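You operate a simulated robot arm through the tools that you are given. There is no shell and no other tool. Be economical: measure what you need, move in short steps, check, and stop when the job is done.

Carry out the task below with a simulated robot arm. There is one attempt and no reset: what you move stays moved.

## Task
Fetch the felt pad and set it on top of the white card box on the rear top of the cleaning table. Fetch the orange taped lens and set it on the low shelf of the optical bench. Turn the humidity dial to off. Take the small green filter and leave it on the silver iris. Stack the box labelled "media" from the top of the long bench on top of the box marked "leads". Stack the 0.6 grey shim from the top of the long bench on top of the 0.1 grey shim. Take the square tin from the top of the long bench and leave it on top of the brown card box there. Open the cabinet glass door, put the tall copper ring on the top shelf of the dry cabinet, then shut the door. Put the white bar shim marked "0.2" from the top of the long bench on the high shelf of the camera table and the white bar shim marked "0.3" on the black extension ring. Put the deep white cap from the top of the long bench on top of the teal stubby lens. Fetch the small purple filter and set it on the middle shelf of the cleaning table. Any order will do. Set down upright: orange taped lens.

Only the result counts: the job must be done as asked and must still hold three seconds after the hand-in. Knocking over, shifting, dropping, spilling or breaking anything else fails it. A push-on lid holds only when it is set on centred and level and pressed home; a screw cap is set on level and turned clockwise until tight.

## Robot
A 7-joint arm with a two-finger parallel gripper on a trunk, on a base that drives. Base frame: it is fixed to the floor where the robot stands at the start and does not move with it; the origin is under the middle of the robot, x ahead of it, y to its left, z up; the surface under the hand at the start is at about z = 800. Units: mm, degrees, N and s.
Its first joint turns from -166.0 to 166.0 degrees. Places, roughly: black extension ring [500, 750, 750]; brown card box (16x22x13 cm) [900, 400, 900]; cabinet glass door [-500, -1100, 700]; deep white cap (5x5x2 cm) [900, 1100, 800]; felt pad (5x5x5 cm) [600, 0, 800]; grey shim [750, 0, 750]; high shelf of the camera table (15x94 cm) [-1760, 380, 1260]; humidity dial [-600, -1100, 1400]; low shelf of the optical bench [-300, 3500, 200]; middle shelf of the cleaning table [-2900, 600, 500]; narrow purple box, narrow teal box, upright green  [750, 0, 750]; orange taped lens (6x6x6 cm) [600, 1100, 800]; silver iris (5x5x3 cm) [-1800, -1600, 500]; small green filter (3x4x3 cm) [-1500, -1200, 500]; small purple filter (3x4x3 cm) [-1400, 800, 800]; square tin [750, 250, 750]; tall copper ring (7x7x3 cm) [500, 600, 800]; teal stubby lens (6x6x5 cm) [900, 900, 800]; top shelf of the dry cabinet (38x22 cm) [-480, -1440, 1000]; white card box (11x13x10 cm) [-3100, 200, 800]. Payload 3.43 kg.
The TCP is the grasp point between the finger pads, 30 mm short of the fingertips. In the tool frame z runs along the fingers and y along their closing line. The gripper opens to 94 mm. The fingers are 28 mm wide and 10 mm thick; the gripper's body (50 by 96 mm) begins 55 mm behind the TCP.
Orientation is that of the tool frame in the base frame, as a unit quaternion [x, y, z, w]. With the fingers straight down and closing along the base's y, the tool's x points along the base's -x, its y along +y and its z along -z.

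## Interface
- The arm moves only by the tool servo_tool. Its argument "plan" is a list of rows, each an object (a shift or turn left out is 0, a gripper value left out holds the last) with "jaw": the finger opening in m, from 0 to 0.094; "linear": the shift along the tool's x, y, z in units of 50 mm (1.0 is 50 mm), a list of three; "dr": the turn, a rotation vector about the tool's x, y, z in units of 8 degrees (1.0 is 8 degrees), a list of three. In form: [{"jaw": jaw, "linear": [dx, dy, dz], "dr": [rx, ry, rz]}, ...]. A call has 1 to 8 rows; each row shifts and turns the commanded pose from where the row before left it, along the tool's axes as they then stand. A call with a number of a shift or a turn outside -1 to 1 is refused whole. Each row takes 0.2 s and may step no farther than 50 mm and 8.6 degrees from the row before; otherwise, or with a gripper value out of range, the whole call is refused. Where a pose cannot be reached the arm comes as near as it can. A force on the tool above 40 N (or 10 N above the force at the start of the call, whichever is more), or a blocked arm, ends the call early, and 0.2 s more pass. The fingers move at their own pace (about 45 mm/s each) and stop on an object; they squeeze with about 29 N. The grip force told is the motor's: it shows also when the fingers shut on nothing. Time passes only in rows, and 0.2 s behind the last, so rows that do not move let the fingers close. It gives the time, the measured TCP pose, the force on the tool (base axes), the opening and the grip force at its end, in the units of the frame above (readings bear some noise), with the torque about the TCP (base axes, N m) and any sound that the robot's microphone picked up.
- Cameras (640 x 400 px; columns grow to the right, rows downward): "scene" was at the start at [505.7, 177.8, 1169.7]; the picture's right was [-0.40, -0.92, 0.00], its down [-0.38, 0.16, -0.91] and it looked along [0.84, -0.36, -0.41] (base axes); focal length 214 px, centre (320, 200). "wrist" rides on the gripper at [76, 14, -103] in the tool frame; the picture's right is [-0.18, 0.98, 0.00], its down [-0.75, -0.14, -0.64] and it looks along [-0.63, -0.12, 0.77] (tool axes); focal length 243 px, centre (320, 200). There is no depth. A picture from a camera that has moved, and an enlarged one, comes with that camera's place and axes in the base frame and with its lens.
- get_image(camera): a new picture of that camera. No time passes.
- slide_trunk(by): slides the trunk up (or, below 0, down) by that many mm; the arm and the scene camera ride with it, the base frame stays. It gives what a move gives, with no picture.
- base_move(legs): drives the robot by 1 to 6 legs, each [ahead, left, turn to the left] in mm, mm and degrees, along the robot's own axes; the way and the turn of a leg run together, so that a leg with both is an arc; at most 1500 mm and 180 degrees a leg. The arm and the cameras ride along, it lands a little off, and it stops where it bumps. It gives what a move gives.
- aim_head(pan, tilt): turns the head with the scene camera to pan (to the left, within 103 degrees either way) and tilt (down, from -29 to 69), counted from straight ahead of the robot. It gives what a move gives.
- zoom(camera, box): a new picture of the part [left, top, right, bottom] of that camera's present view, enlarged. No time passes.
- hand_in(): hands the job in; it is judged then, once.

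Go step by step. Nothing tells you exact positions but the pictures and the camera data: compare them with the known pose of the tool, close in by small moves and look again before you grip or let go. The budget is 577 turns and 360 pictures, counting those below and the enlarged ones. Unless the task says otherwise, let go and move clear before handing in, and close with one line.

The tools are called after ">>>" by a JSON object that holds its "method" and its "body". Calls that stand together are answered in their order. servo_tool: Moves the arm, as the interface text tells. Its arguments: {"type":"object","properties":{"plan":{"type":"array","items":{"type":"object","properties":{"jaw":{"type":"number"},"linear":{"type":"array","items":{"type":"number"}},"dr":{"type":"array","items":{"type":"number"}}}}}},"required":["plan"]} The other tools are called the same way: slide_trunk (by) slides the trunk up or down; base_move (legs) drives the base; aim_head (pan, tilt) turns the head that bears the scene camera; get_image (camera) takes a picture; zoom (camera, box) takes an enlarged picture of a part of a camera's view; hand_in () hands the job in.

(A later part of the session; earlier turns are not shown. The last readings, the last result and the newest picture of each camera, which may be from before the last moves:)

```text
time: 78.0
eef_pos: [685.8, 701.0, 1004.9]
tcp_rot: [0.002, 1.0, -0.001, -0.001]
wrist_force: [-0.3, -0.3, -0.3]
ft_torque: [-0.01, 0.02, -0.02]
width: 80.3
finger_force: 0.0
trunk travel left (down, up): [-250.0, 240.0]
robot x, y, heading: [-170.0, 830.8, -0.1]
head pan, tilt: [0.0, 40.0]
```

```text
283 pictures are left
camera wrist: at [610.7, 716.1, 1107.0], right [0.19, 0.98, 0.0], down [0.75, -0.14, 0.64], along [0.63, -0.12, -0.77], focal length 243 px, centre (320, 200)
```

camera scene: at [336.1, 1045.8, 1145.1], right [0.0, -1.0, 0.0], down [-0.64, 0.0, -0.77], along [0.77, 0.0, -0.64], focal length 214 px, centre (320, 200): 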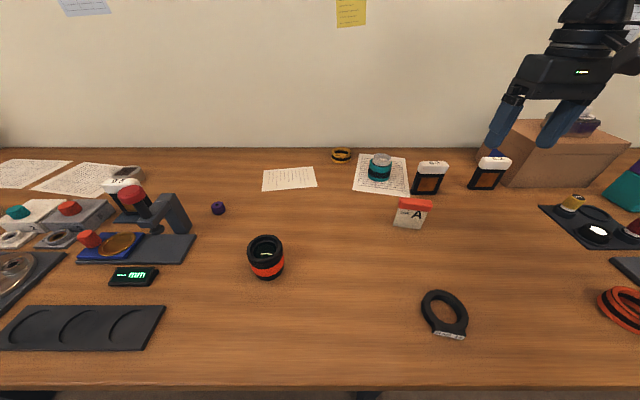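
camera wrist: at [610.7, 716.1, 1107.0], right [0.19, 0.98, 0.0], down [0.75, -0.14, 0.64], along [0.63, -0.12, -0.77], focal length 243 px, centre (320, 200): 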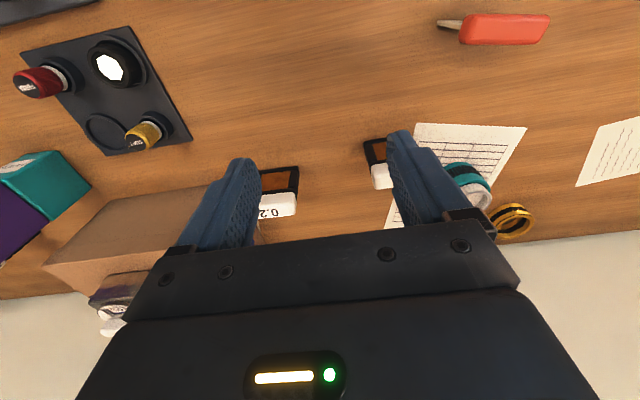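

>>> {"method": "zoom", "body": {"camera": "scene", "box": [380, 140, 540, 240]}}

>>> {"method": "zoom", "body": {"camera": "scene", "box": [400, 270, 500, 350]}}

>>> {"method": "zoom", "body": {"camera": "scene", "box": [220, 210, 320, 300]}}

```text
4.00 times, centred on (460, 190) of scene
camera zoom: at [336.1, 1045.8, 1145.1], right [0.0, -1.0, 0.0], down [-0.64, 0.0, -0.77], along [0.77, 0.0, -0.64], focal length 858 px, centre (-240, 240)
```

zoom: 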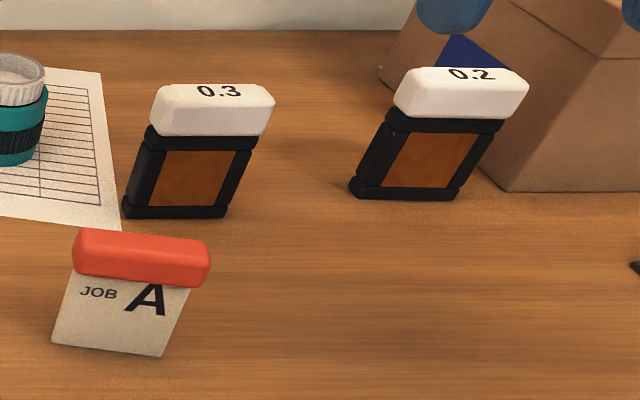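

```text
5.00 times, centred on (450, 310) of scene
camera zoom: at [336.1, 1045.8, 1145.1], right [0.0, -1.0, 0.0], down [-0.64, 0.0, -0.77], along [0.77, 0.0, -0.64], focal length 1072 px, centre (-330, -350)
```

zoom: 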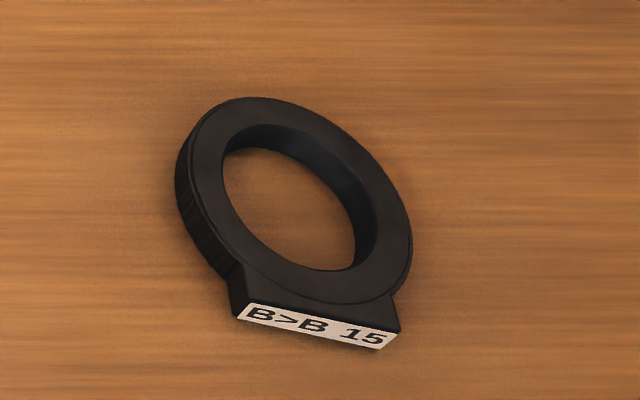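

```text
4.44 times, centred on (270, 255) of scene
camera zoom: at [336.1, 1045.8, 1145.1], right [0.0, -1.0, 0.0], down [-0.64, 0.0, -0.77], along [0.77, 0.0, -0.64], focal length 953 px, centre (542, -44)
```

zoom: 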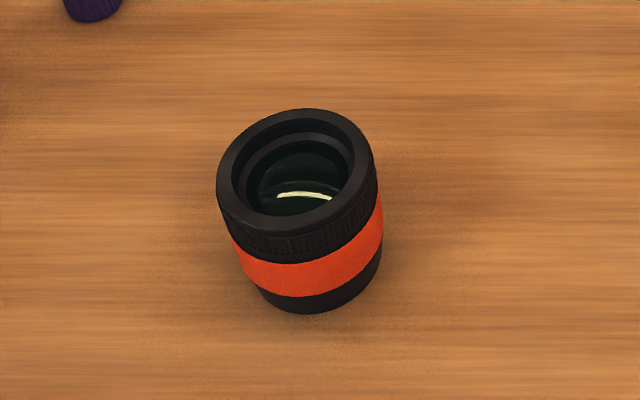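

>>> {"method": "servo_tool", "body": {"plan": [{"jaw": 0.094, "linear": [-0.63, 0.5, 0.3]}, {"linear": [-0.63, 0.5, 0.3]}, {"linear": [-0.63, 0.5, 0.3]}, {}]}}

>>> {"method": "get_image", "body": {"camera": "wrist"}}

>>> {"method": "zoom", "body": {"camera": "scene", "box": [360, 110, 520, 210]}}

```text
time: 79.0
eef_pos: [778.1, 775.3, 958.9]
tcp_rot: [0.0, 1.0, 0.0, 0.0]
wrist_force: [-0.2, -0.3, -0.1]
ft_torque: [0.0, 0.02, -0.01]
width: 94.0
finger_force: 0.1
trunk travel left (down, up): [-250.0, 240.0]
robot x, y, heading: [-171.9, 833.0, -0.2]
head pan, tilt: [0.0, 40.0]
```

```text
279 pictures are left
camera wrist: at [702.9, 789.8, 1061.6], right [0.18, 0.98, 0.0], down [0.75, -0.14, 0.64], along [0.63, -0.12, -0.77], focal length 243 px, centre (320, 200)
```

wrist: 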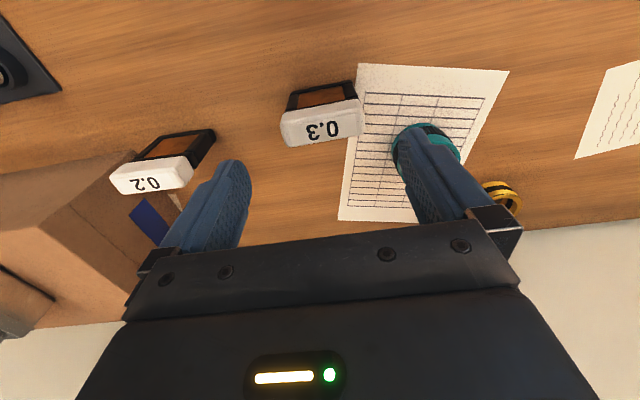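

```text
4.00 times, centred on (440, 160) of scene
camera zoom: at [336.0, 1046.0, 1145.1], right [0.0, -1.0, 0.0], down [-0.64, 0.0, -0.77], along [0.77, 0.0, -0.64], focal length 858 px, centre (-160, 360)
```

zoom: 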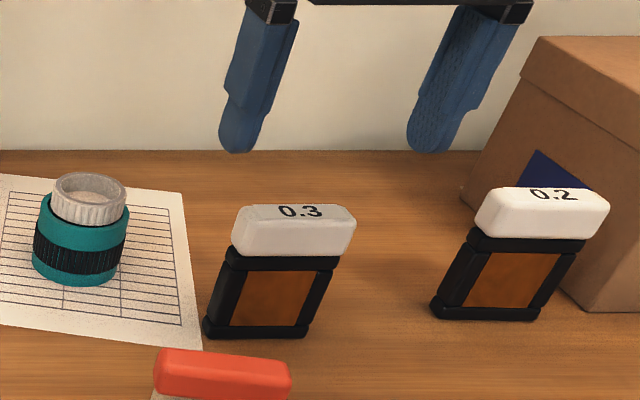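

>>> {"method": "servo_tool", "body": {"plan": [{"linear": [0, 0.06, 0.9]}, {"linear": [0, 0, 0.9]}, {}]}}

>>> {"method": "zoom", "body": {"camera": "scene", "box": [360, 110, 520, 210]}}

```text
time: 79.8
eef_pos: [779.1, 777.2, 868.9]
tcp_rot: [0.001, 1.0, 0.0, 0.0]
wrist_force: [-0.4, 0.4, -0.1]
ft_torque: [0.01, 0.01, -0.03]
width: 94.3
finger_force: 0.1
trunk travel left (down, up): [-250.0, 240.0]
robot x, y, heading: [-171.0, 834.2, -0.0]
head pan, tilt: [0.0, 40.0]
```

```text
4.00 times, centred on (440, 160) of scene
camera zoom: at [336.1, 1045.9, 1145.1], right [0.0, -1.0, 0.0], down [-0.64, 0.0, -0.77], along [0.77, 0.0, -0.64], focal length 858 px, centre (-160, 360)
```

zoom: 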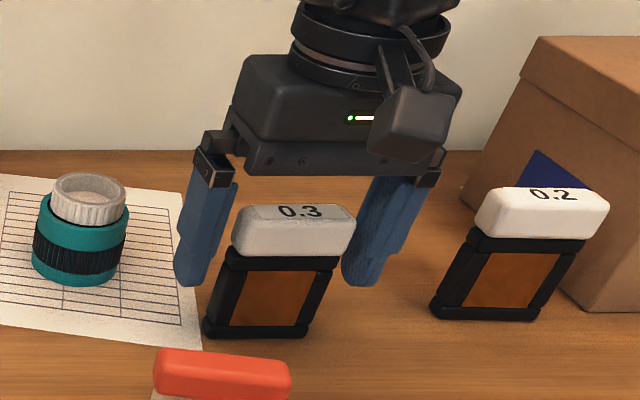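

>>> {"method": "servo_tool", "body": {"plan": [{"jaw": 0.04}, {}, {}, {}, {"linear": [0, 0, -0.3]}, {"linear": [0, 0, -0.9]}, {"linear": [0, 0, -0.5]}]}}

>>> {"method": "zoom", "body": {"camera": "scene", "box": [360, 70, 520, 210]}}

>>> {"method": "get_image", "body": {"camera": "wrist"}}

```text
time: 81.4
eef_pos: [780.6, 776.7, 954.9]
tcp_rot: [0.001, 1.0, 0.0, 0.001]
wrist_force: [0.5, 0.1, -0.5]
ft_torque: [0.01, -0.02, 0.01]
width: 67.5
finger_force: 28.6
trunk travel left (down, up): [-250.0, 240.0]
robot x, y, heading: [-167.0, 831.4, -0.2]
head pan, tilt: [0.0, 40.0]
```

```text
2.86 times, centred on (440, 140) of scene
camera zoom: at [336.3, 1045.9, 1144.9], right [0.0, -1.0, 0.0], down [-0.64, 0.0, -0.77], along [0.77, 0.0, -0.64], focal length 613 px, centre (-23, 371)
```

zoom: 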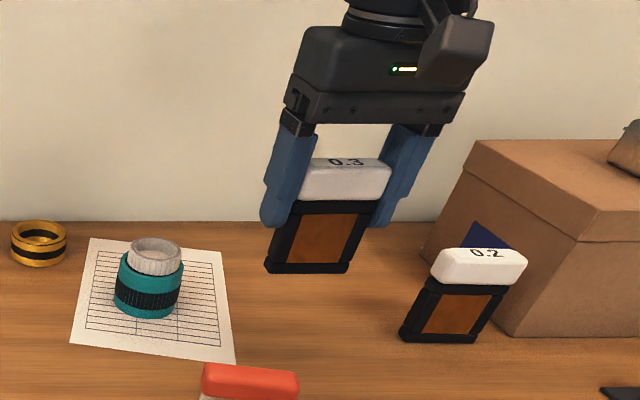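

```text
275 pictures are left
camera wrist: at [704.4, 792.0, 1057.2], right [0.19, 0.98, 0.0], down [0.75, -0.14, 0.64], along [0.63, -0.12, -0.77], focal length 243 px, centre (320, 200)
```

wrist: 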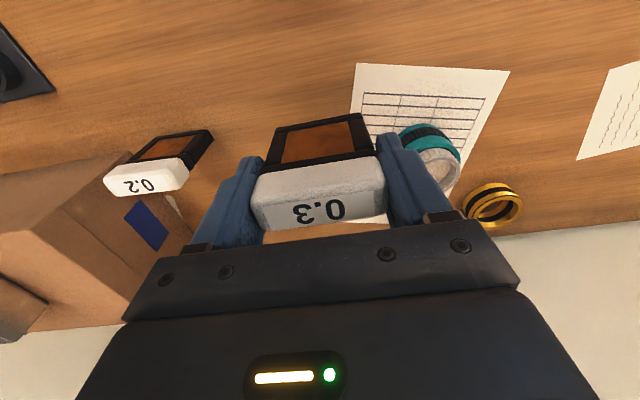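

>>> {"method": "servo_tool", "body": {"plan": [{"linear": [0, 0, -1]}, {"linear": [0.87, 0.23, 0]}, {"linear": [0.87, 0.23, 0]}, {"linear": [0.87, 0.23, 0]}, {"linear": [0.87, 0.23, 0]}, {"linear": [0.87, 0.23, 0]}, {"linear": [0.87, 0.23, 0]}, {"linear": [0.81, 0.23, 0]}]}}

>>> {"method": "aim_head", "body": {"pan": -40, "tilt": 60}}

>>> {"method": "get_image", "body": {"camera": "scene"}}

>>> {"method": "get_image", "body": {"camera": "wrist"}}

```text
time: 83.2
eef_pos: [477.9, 861.4, 1002.1]
tcp_rot: [0.002, 1.0, 0.0, -0.001]
wrist_force: [0.6, 0.7, -0.4]
ft_torque: [0.01, 0.03, -0.03]
width: 67.3
finger_force: 29.3
trunk travel left (down, up): [-250.0, 240.0]
robot x, y, heading: [-167.0, 829.5, -0.1]
head pan, tilt: [0.0, 40.0]
```

```text
time: 84.3
eef_pos: [479.8, 861.9, 1002.4]
tcp_rot: [0.001, 1.0, 0.001, 0.0]
wrist_force: [1.4, -0.4, -0.9]
ft_torque: [-0.02, -0.01, -0.02]
width: 67.4
finger_force: 28.5
trunk travel left (down, up): [-250.0, 240.0]
robot x, y, heading: [-170.5, 833.2, 0.0]
head pan, tilt: [-40.0, 60.0]
```

```text
274 pictures are left
camera scene: at [302.1, 1003.1, 1118.3], right [-0.64, -0.77, 0.0], down [-0.66, 0.56, -0.5], along [0.38, -0.32, -0.87], focal length 214 px, centre (320, 200)
```

scene: 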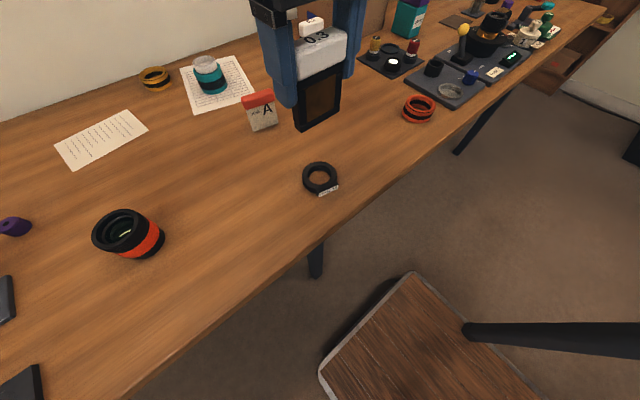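

```text
273 pictures are left
camera wrist: at [404.2, 876.6, 1106.4], right [0.19, 0.98, 0.0], down [0.75, -0.14, 0.64], along [0.63, -0.12, -0.77], focal length 243 px, centre (320, 200)
```

wrist: 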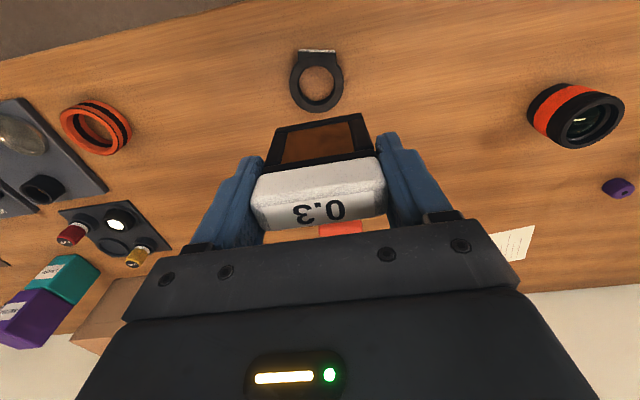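

>>> {"method": "zoom", "body": {"camera": "scene", "box": [280, 150, 360, 210]}}

>>> {"method": "zoom", "body": {"camera": "wrist", "box": [250, 30, 400, 140]}}

```text
6.67 times, centred on (320, 180) of scene
camera zoom: at [302.1, 1003.1, 1118.3], right [-0.64, -0.77, 0.0], down [-0.66, 0.56, -0.5], along [0.38, -0.32, -0.87], focal length 1430 px, centre (320, 333)
```

zoom: 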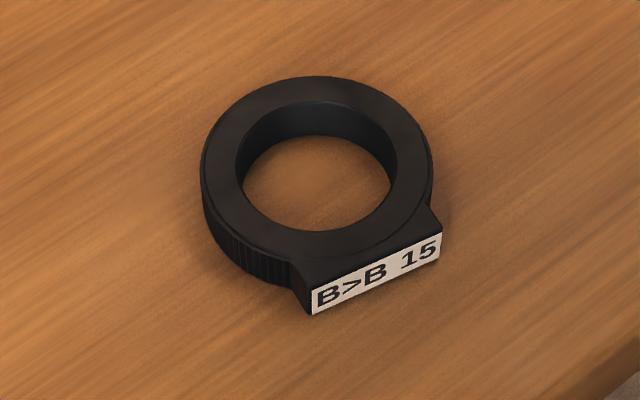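

```text
3.64 times, centred on (325, 85) of wrist
camera zoom: at [404.2, 876.6, 1106.4], right [0.19, 0.98, 0.0], down [0.75, -0.14, 0.64], along [0.63, -0.12, -0.77], focal length 882 px, centre (302, 618)
```

zoom: 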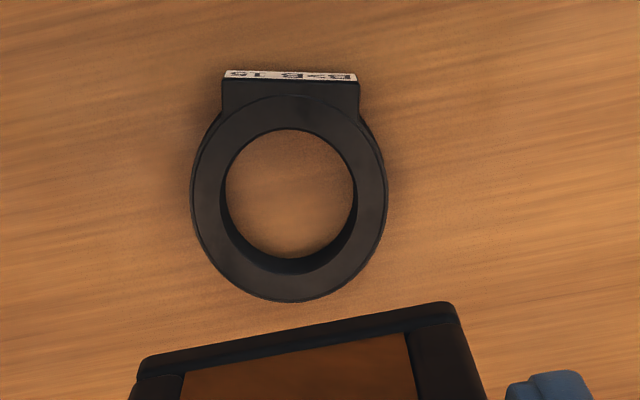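

>>> {"method": "servo_tool", "body": {"plan": [{"linear": [0, -0.06, 0.9]}, {"linear": [0, 0, 0.9]}, {}]}}

>>> {"method": "zoom", "body": {"camera": "scene", "box": [250, 100, 390, 210]}}

```text
time: 85.1
eef_pos: [479.9, 858.7, 913.7]
tcp_rot: [0.001, 1.0, 0.0, 0.0]
wrist_force: [-0.1, 0.0, -0.6]
ft_torque: [0.02, -0.02, 0.02]
width: 67.5
finger_force: 28.8
trunk travel left (down, up): [-250.0, 240.0]
robot x, y, heading: [-172.9, 831.0, -0.0]
head pan, tilt: [-40.0, 60.0]
```

```text
3.64 times, centred on (320, 155) of scene
camera zoom: at [302.1, 1003.1, 1118.3], right [-0.64, -0.77, 0.0], down [-0.66, 0.56, -0.5], along [0.38, -0.32, -0.87], focal length 780 px, centre (320, 364)
```

zoom: 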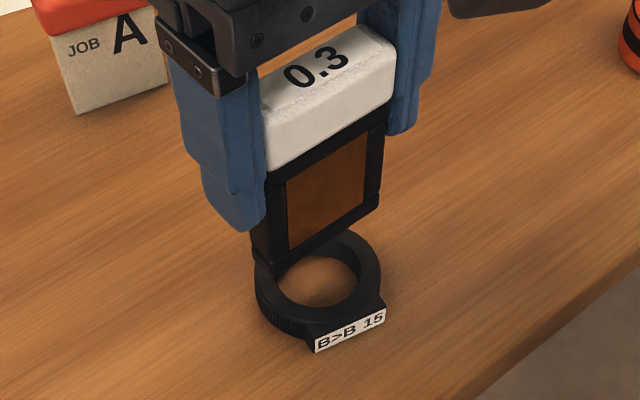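

>>> {"method": "servo_tool", "body": {"plan": [{"linear": [0.04, 0, 0.4]}, {"linear": [0, 0, 0.1]}, {"linear": [0, 0, 0.06]}, {"linear": [0, 0, 0.06]}]}}

>>> {"method": "zoom", "body": {"camera": "scene", "box": [250, 100, 390, 210]}}

```text
time: 86.1
eef_pos: [477.8, 858.7, 883.8]
tcp_rot: [0.001, 1.0, -0.001, 0.001]
wrist_force: [0.2, -0.1, 12.1]
ft_torque: [0.01, 0.03, 0.0]
width: 67.5
finger_force: 29.0
trunk travel left (down, up): [-250.0, 240.0]
robot x, y, heading: [-171.9, 832.4, 0.3]
head pan, tilt: [-40.0, 60.0]
```

```text
3.64 times, centred on (320, 155) of scene
camera zoom: at [301.9, 1003.1, 1118.8], right [-0.64, -0.77, 0.0], down [-0.66, 0.56, -0.5], along [0.38, -0.32, -0.87], focal length 780 px, centre (320, 364)
```

zoom: 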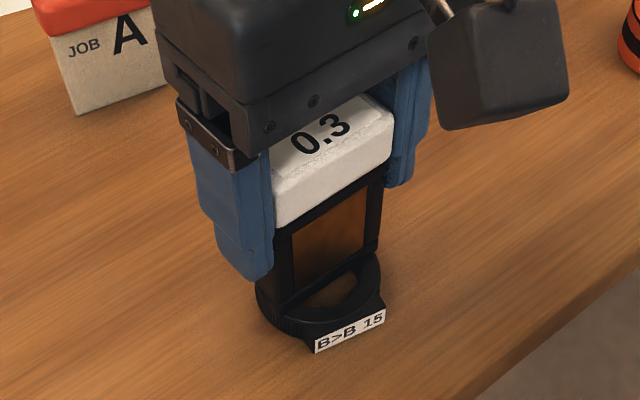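

>>> {"method": "servo_tool", "body": {"plan": [{"linear": [0, 0, -0.02]}, {"jaw": 0.075}, {}, {"jaw": 0.094}, {}, {"linear": [0, 0, -0.6]}, {"linear": [0, 0, -0.9]}, {"linear": [0, 0, -0.6]}]}}

>>> {"method": "zoom", "body": {"camera": "scene", "box": [250, 100, 390, 210]}}

```text
time: 87.9
eef_pos: [478.1, 855.9, 990.2]
tcp_rot: [0.0, 1.0, 0.0, 0.0]
wrist_force: [1.1, -0.2, -0.3]
ft_torque: [0.01, 0.0, 0.01]
width: 94.1
finger_force: 0.0
trunk travel left (down, up): [-250.0, 240.0]
robot x, y, heading: [-172.8, 835.3, -0.1]
head pan, tilt: [-40.0, 60.0]
```

```text
3.64 times, centred on (320, 155) of scene
camera zoom: at [302.2, 1003.1, 1118.2], right [-0.64, -0.77, 0.0], down [-0.66, 0.56, -0.5], along [0.38, -0.32, -0.87], focal length 780 px, centre (320, 364)
```

zoom: 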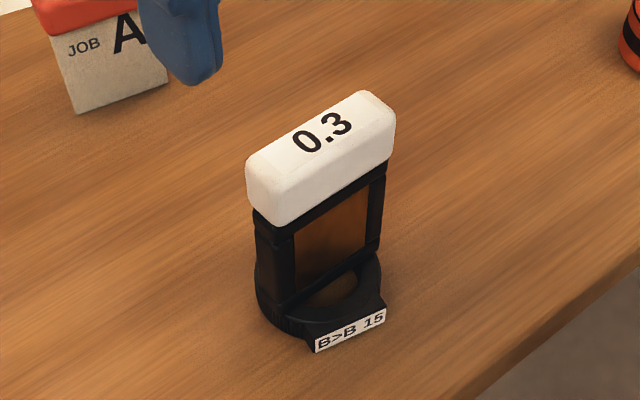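

0.3 stands on the ring. Next I look toward the optical bench on the left to plan the lens placement.

>>> {"method": "aim_head", "body": {"pan": 90, "tilt": 15}}

>>> {"method": "get_image", "body": {"camera": "scene"}}

>>> {"method": "zoom", "body": {"camera": "scene", "box": [100, 60, 420, 260]}}

```text
time: 90.0
eef_pos: [476.5, 857.0, 988.7]
tcp_rot: [0.001, 1.0, 0.0, 0.0]
wrist_force: [0.1, 0.3, -0.6]
ft_torque: [-0.01, -0.02, 0.02]
width: 94.0
finger_force: 0.0
trunk travel left (down, up): [-250.0, 240.0]
robot x, y, heading: [-172.1, 833.7, -0.4]
head pan, tilt: [90.0, 15.0]
```

```text
267 pictures are left
camera scene: at [251.3, 1139.4, 1184.6], right [1.0, 0.0, 0.0], down [0.0, -0.26, -0.97], along [0.0, 0.97, -0.26], focal length 214 px, centre (320, 200)
```

scene: 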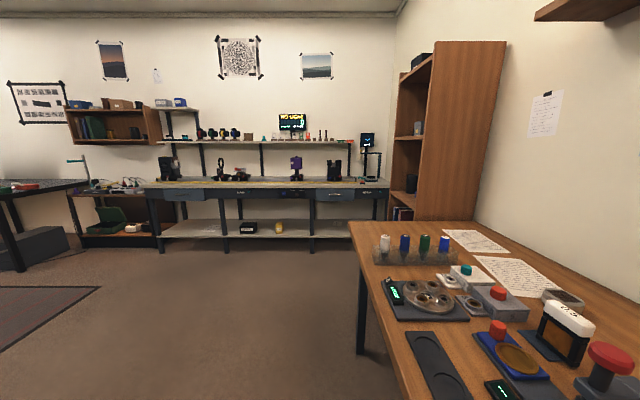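

```text
2.00 times, centred on (260, 160) of scene
camera zoom: at [251.3, 1139.4, 1184.6], right [1.0, 0.0, 0.0], down [0.0, -0.26, -0.97], along [0.0, 0.97, -0.26], focal length 429 px, centre (440, 280)
```

zoom: 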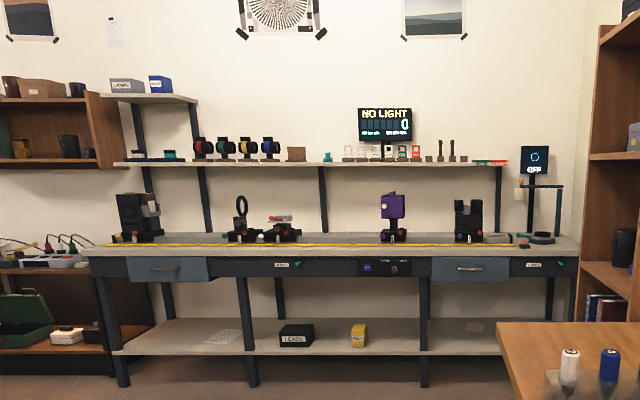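

>>> {"method": "base_move", "body": {"legs": [[0, 300, 0]]}}

>>> {"method": "servo_tool", "body": {"plan": [{"dr": [0, -0.9375, 0]}, {"dr": [0, -0.9375, 0]}, {"dr": [0, -0.9375, 0]}, {"dr": [0, -0.9375, 0]}, {"dr": [0, -0.9375, 0]}, {"dr": [0, -0.9375, 0]}, {}]}}

>>> {"method": "get_image", "body": {"camera": "wrist"}}

>>> {"method": "aim_head", "body": {"pan": 0, "tilt": 50}}

>>> {"method": "get_image", "body": {"camera": "scene"}}

```text
time: 92.1
eef_pos: [479.1, 1159.1, 989.1]
tcp_rot: [0.003, 1.0, 0.0, 0.0]
wrist_force: [-0.1, -0.2, 0.2]
ft_torque: [0.04, 0.0, 0.0]
width: 94.0
finger_force: 0.1
trunk travel left (down, up): [-250.0, 240.0]
robot x, y, heading: [-170.4, 1136.9, -0.1]
head pan, tilt: [90.0, 15.0]
```

```text
time: 93.7
eef_pos: [575.0, 1170.0, 1000.3]
tcp_rot: [0.003, 0.924, -0.001, 0.383]
wrist_force: [-0.6, -0.1, -0.4]
ft_torque: [0.04, 0.01, 0.02]
width: 94.0
finger_force: 0.0
out of reach, approached as far as the arm can: row 3, 4, 5, 6
trunk travel left (down, up): [-250.0, 240.0]
robot x, y, heading: [-171.9, 1139.5, -0.3]
head pan, tilt: [90.0, 15.0]
```

```text
265 pictures are left
camera wrist: at [449.5, 1185.3, 1021.0], right [0.14, 0.98, 0.13], down [0.08, -0.14, 0.99], along [0.99, -0.12, -0.1], focal length 243 px, centre (320, 200)
```

wrist: 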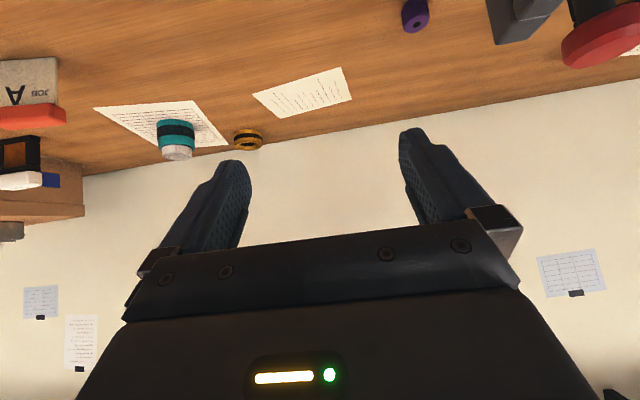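

```text
time: 95.3
eef_pos: [573.7, 1169.8, 1002.3]
tcp_rot: [0.002, 0.924, -0.001, 0.382]
wrist_force: [0.8, -0.1, 0.0]
ft_torque: [-0.01, -0.01, 0.0]
width: 93.8
finger_force: 0.1
trunk travel left (down, up): [-250.0, 240.0]
robot x, y, heading: [-169.0, 1135.8, -0.3]
head pan, tilt: [0.0, 50.0]
```

```text
264 pictures are left
camera scene: at [330.1, 1349.6, 1130.9], right [0.0, -1.0, 0.0], down [-0.77, 0.0, -0.64], along [0.64, 0.0, -0.77], focal length 214 px, centre (320, 200)
```

scene: 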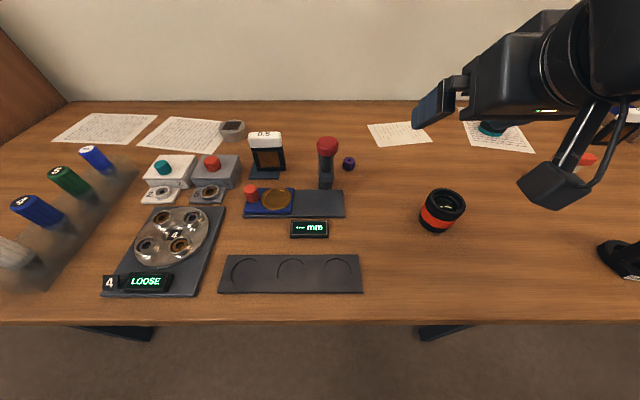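

>>> {"method": "base_move", "body": {"legs": [[-90, 0, 0]]}}

>>> {"method": "servo_tool", "body": {"plan": [{}]}}

>>> {"method": "zoom", "body": {"camera": "scene", "box": [380, 120, 540, 240]}}

```text
time: 96.4
eef_pos: [485.3, 1171.0, 1002.8]
tcp_rot: [0.003, 0.924, -0.001, 0.382]
wrist_force: [-0.5, -0.8, -0.2]
ft_torque: [0.0, 0.01, 0.0]
width: 93.8
finger_force: 0.0
trunk travel left (down, up): [-250.0, 240.0]
robot x, y, heading: [-257.9, 1137.6, -0.5]
head pan, tilt: [0.0, 50.0]
```

```text
time: 96.8
eef_pos: [485.2, 1171.0, 1002.5]
tcp_rot: [0.002, 0.924, -0.001, 0.383]
wrist_force: [-0.2, 0.1, 0.4]
ft_torque: [-0.04, 0.01, 0.02]
width: 94.1
finger_force: 0.0
trunk travel left (down, up): [-250.0, 240.0]
robot x, y, heading: [-255.3, 1138.5, -0.5]
head pan, tilt: [0.0, 50.0]
```

```text
3.33 times, centred on (460, 180) of scene
camera zoom: at [241.0, 1350.1, 1130.9], right [-0.01, -1.0, 0.0], down [-0.77, 0.0, -0.64], along [0.64, 0.0, -0.77], focal length 715 px, centre (-147, 267)
```

zoom: 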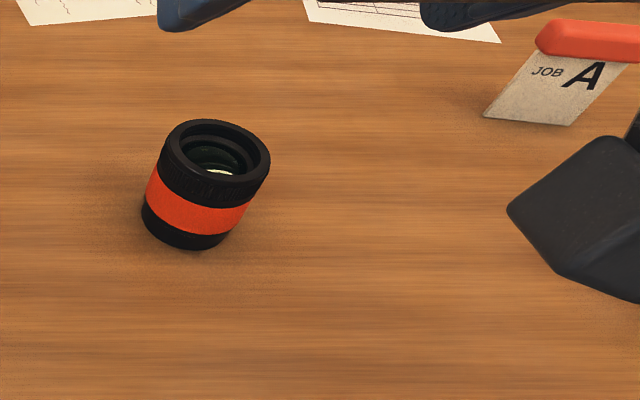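

>>> {"method": "servo_tool", "body": {"plan": [{"jaw": 0.094, "linear": [0.725, -0.33, 0.515]}, {"linear": [0.725, -0.33, 0.515]}, {}]}}

>>> {"method": "get_image", "body": {"camera": "wrist"}}

```text
time: 97.6
eef_pos: [479.7, 1138.0, 915.1]
tcp_rot: [0.002, 0.924, 0.0, 0.382]
wrist_force: [-0.1, 0.6, 1.3]
ft_torque: [-0.03, 0.02, -0.03]
width: 94.2
finger_force: 0.0
out of reach, approached as far as the arm can: row 1
trunk travel left (down, up): [-250.0, 240.0]
robot x, y, heading: [-259.1, 1137.9, -0.3]
head pan, tilt: [0.0, 50.0]
```

```text
262 pictures are left
camera wrist: at [354.1, 1153.1, 934.9], right [0.14, 0.98, 0.13], down [0.08, -0.14, 0.99], along [0.99, -0.12, -0.1], focal length 243 px, centre (320, 200)
```

wrist: 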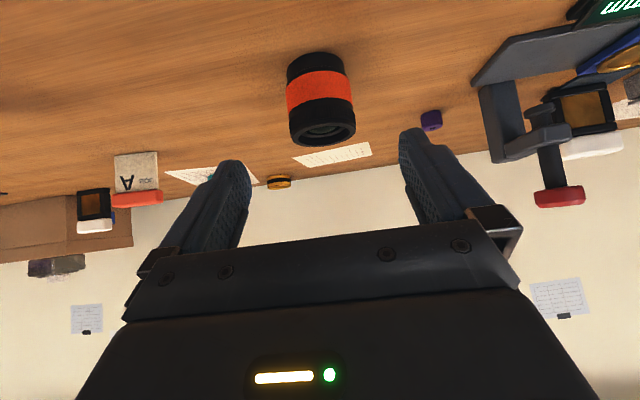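

>>> {"method": "servo_tool", "body": {"plan": [{"linear": [0.05, 0, 0.75]}, {"linear": [0.05, 0, 0.75]}, {"linear": [0.05, 0, 0.75]}, {}]}}

>>> {"method": "get_image", "body": {"camera": "wrist"}}

>>> {"method": "zoom", "body": {"camera": "scene", "box": [380, 120, 540, 240]}}

```text
time: 98.6
eef_pos: [551.3, 1137.1, 831.8]
tcp_rot: [0.002, 0.924, -0.001, 0.383]
wrist_force: [-6.9, -0.3, 10.6]
ft_torque: [0.05, 0.09, 0.13]
width: 93.6
finger_force: 0.0
trunk travel left (down, up): [-250.0, 240.0]
robot x, y, heading: [-259.7, 1140.9, -0.6]
head pan, tilt: [0.0, 50.0]
```

```text
261 pictures are left
camera wrist: at [425.8, 1152.3, 850.1], right [0.14, 0.98, 0.13], down [0.08, -0.14, 0.99], along [0.99, -0.12, -0.1], focal length 243 px, centre (320, 200)
```

wrist: 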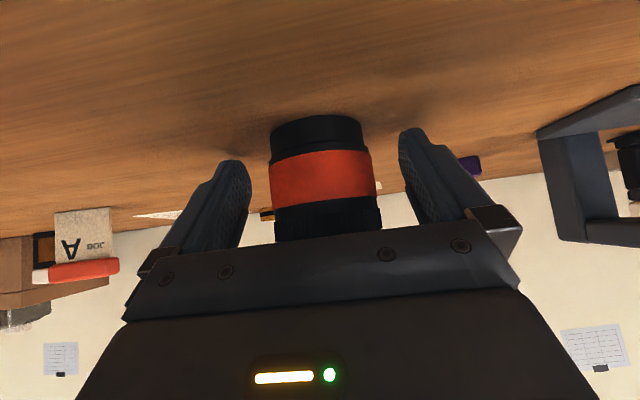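

```text
3.33 times, centred on (460, 180) of scene
camera zoom: at [240.5, 1350.0, 1131.3], right [-0.01, -1.0, 0.0], down [-0.77, 0.0, -0.64], along [0.64, 0.0, -0.77], focal length 715 px, centre (-147, 267)
```

zoom: 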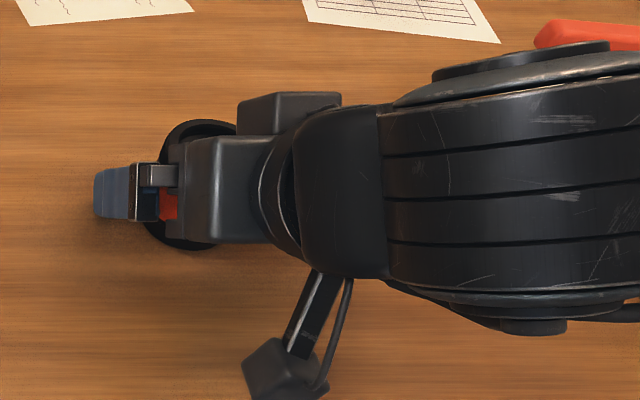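

>>> {"method": "servo_tool", "body": {"plan": [{"linear": [-0.1, 0, -0.1]}, {}]}}

>>> {"method": "servo_tool", "body": {"plan": [{"jaw": 0.04}, {}, {}, {}, {}]}}

```text
time: 99.2
eef_pos: [550.7, 1137.3, 836.6]
tcp_rot: [0.002, 0.924, -0.001, 0.381]
wrist_force: [-0.5, 0.4, -0.2]
ft_torque: [0.0, -0.02, 0.01]
width: 93.9
finger_force: 0.1
trunk travel left (down, up): [-250.0, 240.0]
robot x, y, heading: [-258.1, 1137.6, -0.2]
head pan, tilt: [0.0, 50.0]
```

```text
time: 100.4
eef_pos: [551.1, 1137.2, 836.9]
tcp_rot: [0.003, 0.925, -0.002, 0.381]
wrist_force: [0.9, -0.2, 0.4]
ft_torque: [0.08, -0.05, -0.02]
width: 58.1
finger_force: 29.0
trunk travel left (down, up): [-250.0, 240.0]
robot x, y, heading: [-259.6, 1137.3, -0.5]
head pan, tilt: [0.0, 50.0]
```

>>> {"method": "servo_tool", "body": {"plan": [{"linear": [-0.7, 0, -0.7]}, {"linear": [-0.7, 0, -0.7]}, {"linear": [-0.7, 0, -0.7]}, {}]}}

>>> {"method": "zoom", "body": {"camera": "scene", "box": [320, 60, 640, 260]}}

>>> {"method": "base_move", "body": {"legs": [[-350, 0, 0], [0, 0, 90], [1000, 0, 0], [0, -630, 0]]}}

>>> {"method": "aim_head", "body": {"pan": 0, "tilt": 30}}

>>> {"method": "get_image", "body": {"camera": "scene"}}

```text
time: 101.4
eef_pos: [550.6, 1138.4, 985.4]
tcp_rot: [0.003, 0.924, -0.001, 0.382]
wrist_force: [0.8, 0.3, -1.9]
ft_torque: [0.03, -0.01, 0.03]
width: 57.9
finger_force: 29.2
trunk travel left (down, up): [-250.0, 240.0]
robot x, y, heading: [-256.5, 1140.2, -0.5]
head pan, tilt: [0.0, 50.0]
```

```text
2.00 times, centred on (480, 160) of scene
camera zoom: at [241.1, 1350.1, 1130.8], right [-0.01, -1.0, 0.0], down [-0.77, 0.0, -0.64], along [0.64, 0.0, -0.77], focal length 429 px, centre (0, 280)
```

zoom: 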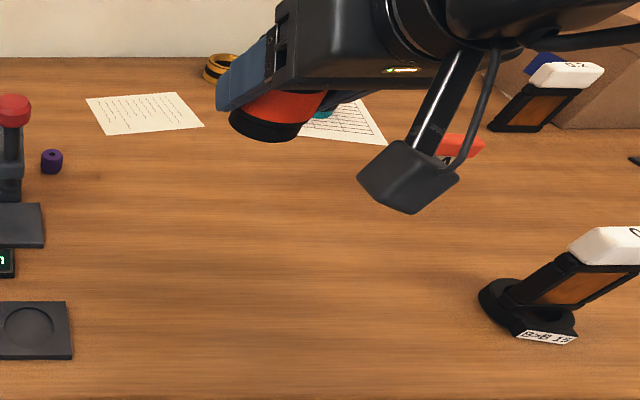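

```text
time: 104.4
eef_pos: [206.8, 1194.7, 983.4]
tcp_rot: [-0.027, 0.924, 0.012, 0.382]
wrist_force: [0.0, 0.4, -1.3]
ft_torque: [0.02, 0.02, -0.02]
width: 58.1
finger_force: 28.8
trunk travel left (down, up): [-250.0, 240.0]
robot x, y, heading: [-601.0, 1144.5, 3.3]
head pan, tilt: [0.0, 50.0]
stopped in leg 2: the robot was blocked; the commanded pose is now the measured one
```

```text
time: 105.2
eef_pos: [206.5, 1193.6, 985.9]
tcp_rot: [-0.027, 0.924, 0.011, 0.381]
wrist_force: [0.0, -0.5, -0.8]
ft_torque: [0.0, 0.03, 0.01]
width: 57.5
finger_force: 28.7
trunk travel left (down, up): [-250.0, 240.0]
robot x, y, heading: [-599.3, 1141.1, 3.3]
head pan, tilt: [0.0, 30.0]
```

```text
258 pictures are left
camera scene: at [-103.2, 1387.0, 1160.3], right [0.06, -1.0, 0.0], down [-0.5, -0.03, -0.87], along [0.86, 0.05, -0.5], focal length 214 px, centre (320, 200)
```

scene: 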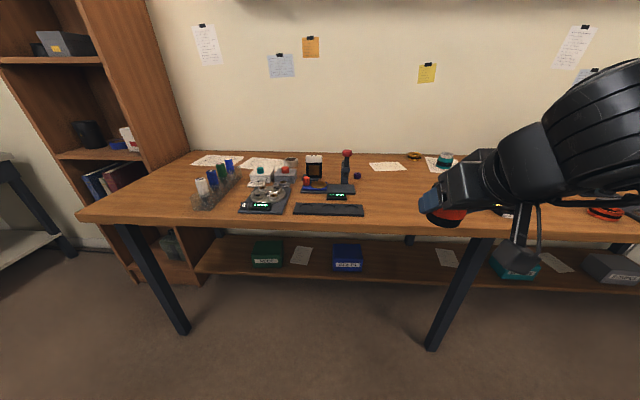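

>>> {"method": "aim_head", "body": {"pan": 103, "tilt": 35}}

>>> {"method": "get_image", "body": {"camera": "scene"}}

>>> {"method": "aim_head", "body": {"pan": -103, "tilt": 35}}

>>> {"method": "get_image", "body": {"camera": "scene"}}

```text
time: 107.0
eef_pos: [206.2, 1194.0, 985.6]
tcp_rot: [-0.026, 0.924, 0.011, 0.382]
wrist_force: [-0.4, 0.5, -1.1]
ft_torque: [-0.01, -0.01, -0.02]
width: 57.8
finger_force: 29.2
trunk travel left (down, up): [-250.0, 240.0]
robot x, y, heading: [-599.6, 1140.4, 3.1]
head pan, tilt: [103.0, 35.0]
```

```text
257 pictures are left
camera scene: at [-218.2, 1466.3, 1152.6], right [0.96, 0.28, 0.0], down [0.16, -0.55, -0.82], along [-0.23, 0.79, -0.57], focal length 214 px, centre (320, 200)
```

scene: 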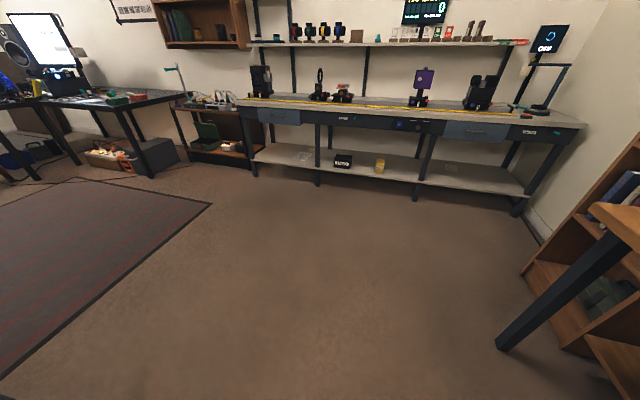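

```text
time: 110.0
eef_pos: [207.6, 1192.6, 985.3]
tcp_rot: [-0.027, 0.924, 0.011, 0.382]
wrist_force: [-0.6, 0.1, -1.8]
ft_torque: [0.01, 0.04, 0.01]
width: 57.6
finger_force: 28.6
trunk travel left (down, up): [-250.0, 240.0]
robot x, y, heading: [-601.2, 1143.0, 3.3]
head pan, tilt: [-103.0, 35.0]
```

```text
256 pictures are left
camera scene: at [-208.3, 1295.0, 1152.6], right [-0.99, 0.17, 0.0], down [0.1, 0.57, -0.82], along [-0.14, -0.81, -0.57], focal length 214 px, centre (320, 200)
```

scene: 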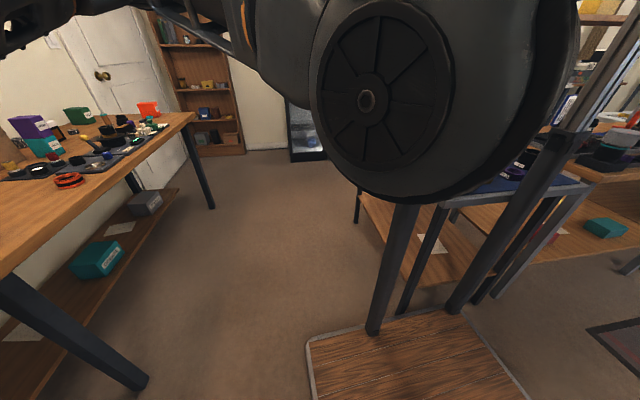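

>>> {"method": "base_move", "body": {"legs": [[50, 600, 0], [0, 0, 87]]}}

>>> {"method": "aim_head", "body": {"pan": 0, "tilt": 30}}

>>> {"method": "get_image", "body": {"camera": "scene"}}

```text
time: 117.2
eef_pos: [-614.1, 2560.0, 984.2]
tcp_rot: [0.663, -0.643, -0.275, -0.266]
wrist_force: [0.0, -0.8, -1.5]
ft_torque: [-0.01, 0.01, 0.01]
width: 57.5
finger_force: 28.8
trunk travel left (down, up): [-250.0, 240.0]
robot x, y, heading: [-583.1, 1750.4, 91.7]
head pan, tilt: [-103.0, 35.0]
```

```text
time: 119.0
eef_pos: [-612.2, 2559.7, 984.3]
tcp_rot: [0.664, -0.643, -0.274, -0.265]
wrist_force: [0.1, 0.3, -1.5]
ft_torque: [0.0, 0.01, 0.07]
width: 57.4
finger_force: 29.0
trunk travel left (down, up): [-250.0, 240.0]
robot x, y, heading: [-582.3, 1751.8, 91.8]
head pan, tilt: [0.0, 30.0]
```

```text
255 pictures are left
camera scene: at [-815.6, 2256.5, 1160.4], right [1.0, 0.03, 0.0], down [0.02, -0.5, -0.87], along [-0.03, 0.87, -0.5], focal length 214 px, centre (320, 200)
```

scene: 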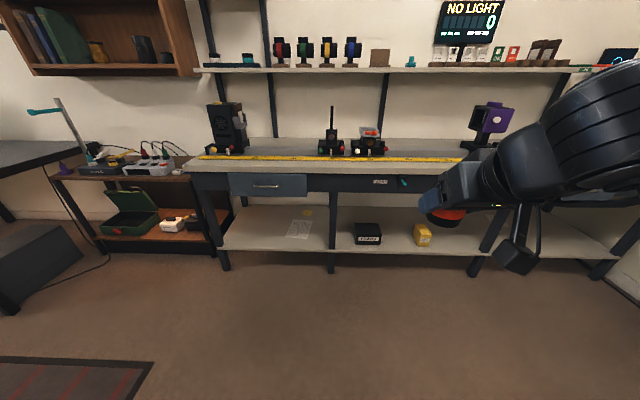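

>>> {"method": "slide_trunk", "body": {"by": -245}}

>>> {"method": "servo_tool", "body": {"plan": [{"linear": [0.7, 0, 0.7]}, {"linear": [0.7, 0, 0.7]}, {"linear": [0.7, 0, 0.7]}, {"linear": [0.7, 0, 0.7]}, {"linear": [0.7, 0, 0.7]}, {"linear": [0.7, 0, 0.7]}, {"linear": [0.7, 0, 0.7]}, {}]}}

```text
time: 121.5
eef_pos: [-613.3, 2561.5, 740.0]
tcp_rot: [0.664, -0.643, -0.275, -0.265]
wrist_force: [0.6, -0.1, -1.6]
ft_torque: [-0.03, 0.01, -0.01]
width: 57.2
finger_force: 28.4
trunk travel left (down, up): [-5.0, 485.0]
robot x, y, heading: [-582.8, 1755.1, 91.9]
head pan, tilt: [0.0, 30.0]
```

```text
time: 123.3
eef_pos: [-615.5, 2560.0, 537.7]
tcp_rot: [0.664, -0.643, -0.274, -0.266]
wrist_force: [0.4, 0.9, -1.2]
ft_torque: [-0.01, 0.0, 0.02]
width: 57.4
finger_force: 29.3
out of reach, approached as far as the arm can: row 5, 6, 7
trunk travel left (down, up): [-5.0, 485.0]
robot x, y, heading: [-581.1, 1749.0, 91.7]
head pan, tilt: [0.0, 30.0]
```

>>> {"method": "servo_tool", "body": {"plan": [{"linear": [-0.7, 0, 0.7]}, {"linear": [-0.7, 0, 0.7]}, {"linear": [0.7, 0, 0.7]}, {"linear": [0.7, 0, 0.7]}, {}]}}

```text
time: 124.5
eef_pos: [-608.8, 2661.2, 455.5]
tcp_rot: [0.664, -0.643, -0.273, -0.265]
wrist_force: [0.0, 0.1, -1.5]
ft_torque: [0.0, -0.01, -0.01]
width: 57.7
finger_force: 28.7
out of reach, approached as far as the arm can: row 4
trunk travel left (down, up): [-5.0, 485.0]
robot x, y, heading: [-581.1, 1751.6, 91.7]
head pan, tilt: [0.0, 30.0]
```

>>> {"method": "servo_tool", "body": {"plan": [{"linear": [-0.7, 0, 0.7]}, {"linear": [-0.7, 0, 0.7]}, {"linear": [0.7, 0, 0.7]}, {"linear": [0.7, 0, 0.7]}, {"linear": [-0.7, 0, 0.7]}, {"linear": [-0.7, 0, 0.7]}, {"linear": [0.7, 0, 0.7]}, {"linear": [0.7, 0, 0.7]}]}}

```text
time: 126.3
eef_pos: [-611.1, 2811.0, 283.8]
tcp_rot: [0.664, -0.642, -0.275, -0.266]
wrist_force: [0.7, 0.2, -1.4]
ft_torque: [-0.07, -0.01, 0.01]
width: 57.4
finger_force: 29.2
out of reach, approached as far as the arm can: row 6, 7, 8
trunk travel left (down, up): [-5.0, 485.0]
robot x, y, heading: [-581.7, 1751.0, 91.9]
head pan, tilt: [0.0, 30.0]
```

>>> {"method": "servo_tool", "body": {"plan": [{"linear": [0, 0, -0.8], "dr": [0, 0.9375, 0]}, {"dr": [0, 0.9375, 0]}, {"linear": [0.5, 0, 0.866]}, {"linear": [0.5, 0, 0.866]}, {"linear": [0.5, 0, 0.866]}, {}]}}

```text
time: 127.8
eef_pos: [-598.1, 2745.1, 225.6]
tcp_rot: [0.694, -0.672, -0.186, -0.179]
wrist_force: [0.1, -0.3, -2.0]
ft_torque: [0.0, 0.01, 0.02]
width: 56.6
finger_force: 28.7
out of reach, approached as far as the arm can: row 3, 4, 5
trunk travel left (down, up): [-5.0, 485.0]
robot x, y, heading: [-580.0, 1750.4, 91.8]
head pan, tilt: [0.0, 30.0]
```

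>>> {"method": "servo_tool", "body": {"plan": [{"linear": [0, 0, -0.5], "dr": [0, 0.625, 0]}, {"dr": [0, 0.625, 0]}, {"linear": [0.34, 0, 0.94]}, {"linear": [0.34, 0, 0.94]}, {}]}}

>>> {"method": "get_image", "body": {"camera": "scene"}}

```text
time: 128.9
eef_pos: [-606.6, 2696.3, 188.4]
tcp_rot: [0.707, -0.685, -0.125, -0.12]
wrist_force: [-0.1, 0.0, -3.0]
ft_torque: [-0.02, -0.02, -0.01]
width: 57.0
finger_force: 29.3
out of reach, approached as far as the arm can: row 3, 4
trunk travel left (down, up): [-5.0, 485.0]
robot x, y, heading: [-587.7, 1750.3, 91.9]
head pan, tilt: [0.0, 30.0]
```

```text
254 pictures are left
camera scene: at [-815.6, 2256.5, 915.4], right [1.0, 0.03, 0.0], down [0.02, -0.5, -0.87], along [-0.03, 0.87, -0.5], focal length 214 px, centre (320, 200)
```

scene: 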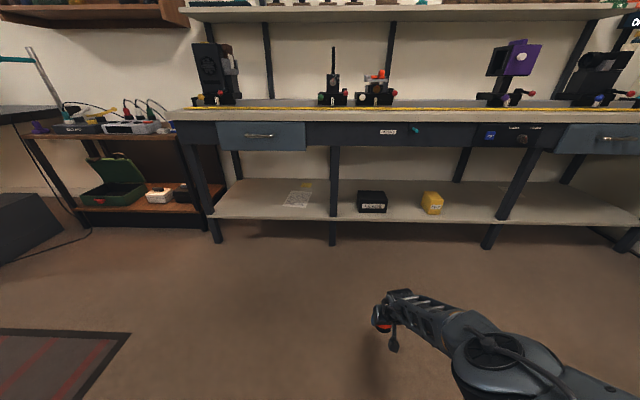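

>>> {"method": "servo_tool", "body": {"plan": [{"linear": [-0.34, 0, -0.94]}, {"linear": [-0.34, 0, -0.94]}, {"linear": [-0.34, 0, -0.94]}, {"linear": [-0.34, 0, -0.94]}, {"linear": [-0.34, 0, -0.94]}, {"linear": [-0.34, 0, -0.94]}, {"linear": [-0.34, 0, -0.94]}, {"linear": [-0.34, 0, -0.94]}]}}

>>> {"method": "slide_trunk", "body": {"by": 245}}

>>> {"method": "servo_tool", "body": {"plan": [{"dr": [0, -0.78, 0]}, {"dr": [0, -0.78, 0]}, {"dr": [0, -0.78, 0]}, {"dr": [0, -0.78, 0]}, {"linear": [0, 0, -0.9]}, {"linear": [0, 0, -0.9]}, {}]}}

>>> {"method": "base_move", "body": {"legs": [[0, 0, -91.8]]}}

```text
time: 130.8
eef_pos: [-611.4, 2719.4, 569.1]
tcp_rot: [0.707, -0.685, -0.123, -0.121]
wrist_force: [0.2, -0.2, -2.6]
ft_torque: [-0.03, -0.01, -0.01]
width: 56.9
finger_force: 28.8
out of reach, approached as far as the arm can: row 1
trunk travel left (down, up): [-5.0, 485.0]
robot x, y, heading: [-581.3, 1751.2, 91.5]
head pan, tilt: [0.0, 30.0]
```

```text
time: 133.3
eef_pos: [-611.0, 2721.6, 813.9]
tcp_rot: [0.708, -0.685, -0.124, -0.119]
wrist_force: [0.3, 0.3, -2.2]
ft_torque: [-0.02, -0.02, 0.02]
width: 56.9
finger_force: 29.0
trunk travel left (down, up): [-250.0, 240.0]
robot x, y, heading: [-586.6, 1753.2, 91.8]
head pan, tilt: [0.0, 30.0]
```

```text
time: 134.9
eef_pos: [-607.1, 2657.2, 878.7]
tcp_rot: [0.664, -0.643, -0.274, -0.266]
wrist_force: [0.0, 0.1, -1.2]
ft_torque: [-0.03, 0.01, 0.01]
width: 56.8
finger_force: 28.7
trunk travel left (down, up): [-250.0, 240.0]
robot x, y, heading: [-581.8, 1752.0, 91.9]
head pan, tilt: [0.0, 30.0]
```

```text
time: 139.2
eef_pos: [321.9, 1724.5, 878.9]
tcp_rot: [0.012, 0.924, -0.005, 0.382]
wrist_force: [0.1, 0.8, -0.2]
ft_torque: [0.0, 0.02, 0.0]
width: 56.5
finger_force: 29.4
trunk travel left (down, up): [-250.0, 240.0]
robot x, y, heading: [-578.7, 1746.8, -1.4]
head pan, tilt: [0.0, 30.0]
```

>>> {"method": "servo_tool", "body": {"plan": [{"linear": [-0.7, 0, -0.7]}, {"linear": [-0.7, 0, -0.7]}, {"linear": [-0.7, 0, -0.7]}, {"linear": [0.7, 0, -0.7]}, {}]}}

>>> {"method": "base_move", "body": {"legs": [[50, -590, 1.4], [210, 0, 0]]}}

>>> {"method": "aim_head", "body": {"pan": -5, "tilt": 50}}

>>> {"method": "get_image", "body": {"camera": "scene"}}

```text
time: 140.4
eef_pos: [273.1, 1727.1, 1027.7]
tcp_rot: [0.011, 0.925, -0.004, 0.381]
wrist_force: [-0.6, 1.1, -2.3]
ft_torque: [-0.02, -0.01, 0.03]
width: 57.0
finger_force: 29.6
trunk travel left (down, up): [-250.0, 240.0]
robot x, y, heading: [-583.7, 1752.8, -1.5]
head pan, tilt: [0.0, 30.0]
```

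```text
time: 145.1
eef_pos: [520.0, 1135.4, 1026.1]
tcp_rot: [0.006, 0.925, -0.002, 0.381]
wrist_force: [0.9, -0.5, -1.1]
ft_torque: [-0.01, 0.0, -0.03]
width: 56.9
finger_force: 29.0
trunk travel left (down, up): [-250.0, 240.0]
robot x, y, heading: [-333.8, 1150.1, -0.7]
head pan, tilt: [0.0, 30.0]
```

```text
time: 145.9
eef_pos: [519.9, 1134.9, 1026.7]
tcp_rot: [0.006, 0.924, -0.002, 0.381]
wrist_force: [-0.4, -0.6, -1.2]
ft_torque: [0.01, 0.03, -0.02]
width: 56.8
finger_force: 29.4
trunk travel left (down, up): [-250.0, 240.0]
robot x, y, heading: [-337.6, 1148.2, -0.9]
head pan, tilt: [-5.0, 50.0]
```

```text
253 pictures are left
camera scene: at [163.6, 1351.0, 1130.9], right [-0.1, -0.99, 0.0], down [-0.76, 0.08, -0.64], along [0.64, -0.06, -0.77], focal length 214 px, centre (320, 200)
```

scene: 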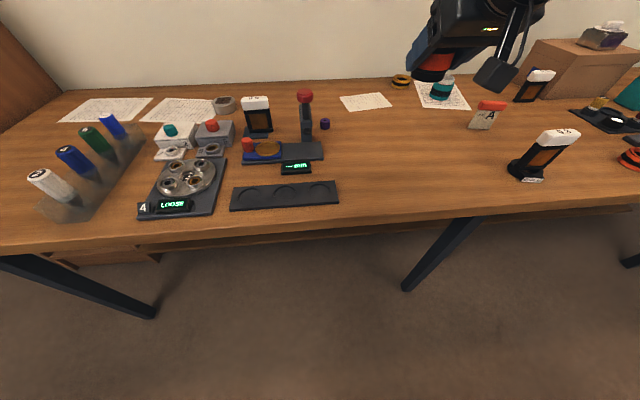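

>>> {"method": "servo_tool", "body": {"plan": [{"linear": [0.534, 0, 0.745]}, {"linear": [0.534, 0, 0.745]}, {"linear": [0.534, 0, 0.745]}, {"linear": [0.51, 0, 0.72]}, {"linear": [0.04, 0, 0.04]}, {"linear": [0.04, 0, 0.04]}, {"linear": [0.03, 0, 0.03]}]}}

>>> {"method": "zoom", "body": {"camera": "scene", "box": [360, 80, 560, 200]}}

```text
time: 147.5
eef_pos: [548.6, 1134.5, 840.3]
tcp_rot: [0.008, 0.924, -0.004, 0.381]
wrist_force: [-0.2, -0.1, -2.0]
ft_torque: [-0.02, 0.03, 0.0]
width: 56.4
finger_force: 29.1
trunk travel left (down, up): [-250.0, 240.0]
robot x, y, heading: [-338.6, 1152.2, -0.7]
head pan, tilt: [-5.0, 50.0]
```

```text
3.20 times, centred on (460, 140) of scene
camera zoom: at [163.6, 1351.0, 1130.9], right [-0.1, -0.99, 0.0], down [-0.76, 0.08, -0.64], along [0.64, -0.06, -0.77], focal length 686 px, centre (-128, 392)
```

zoom: 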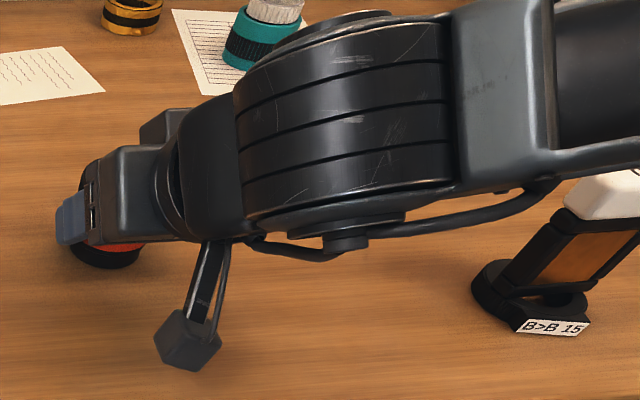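

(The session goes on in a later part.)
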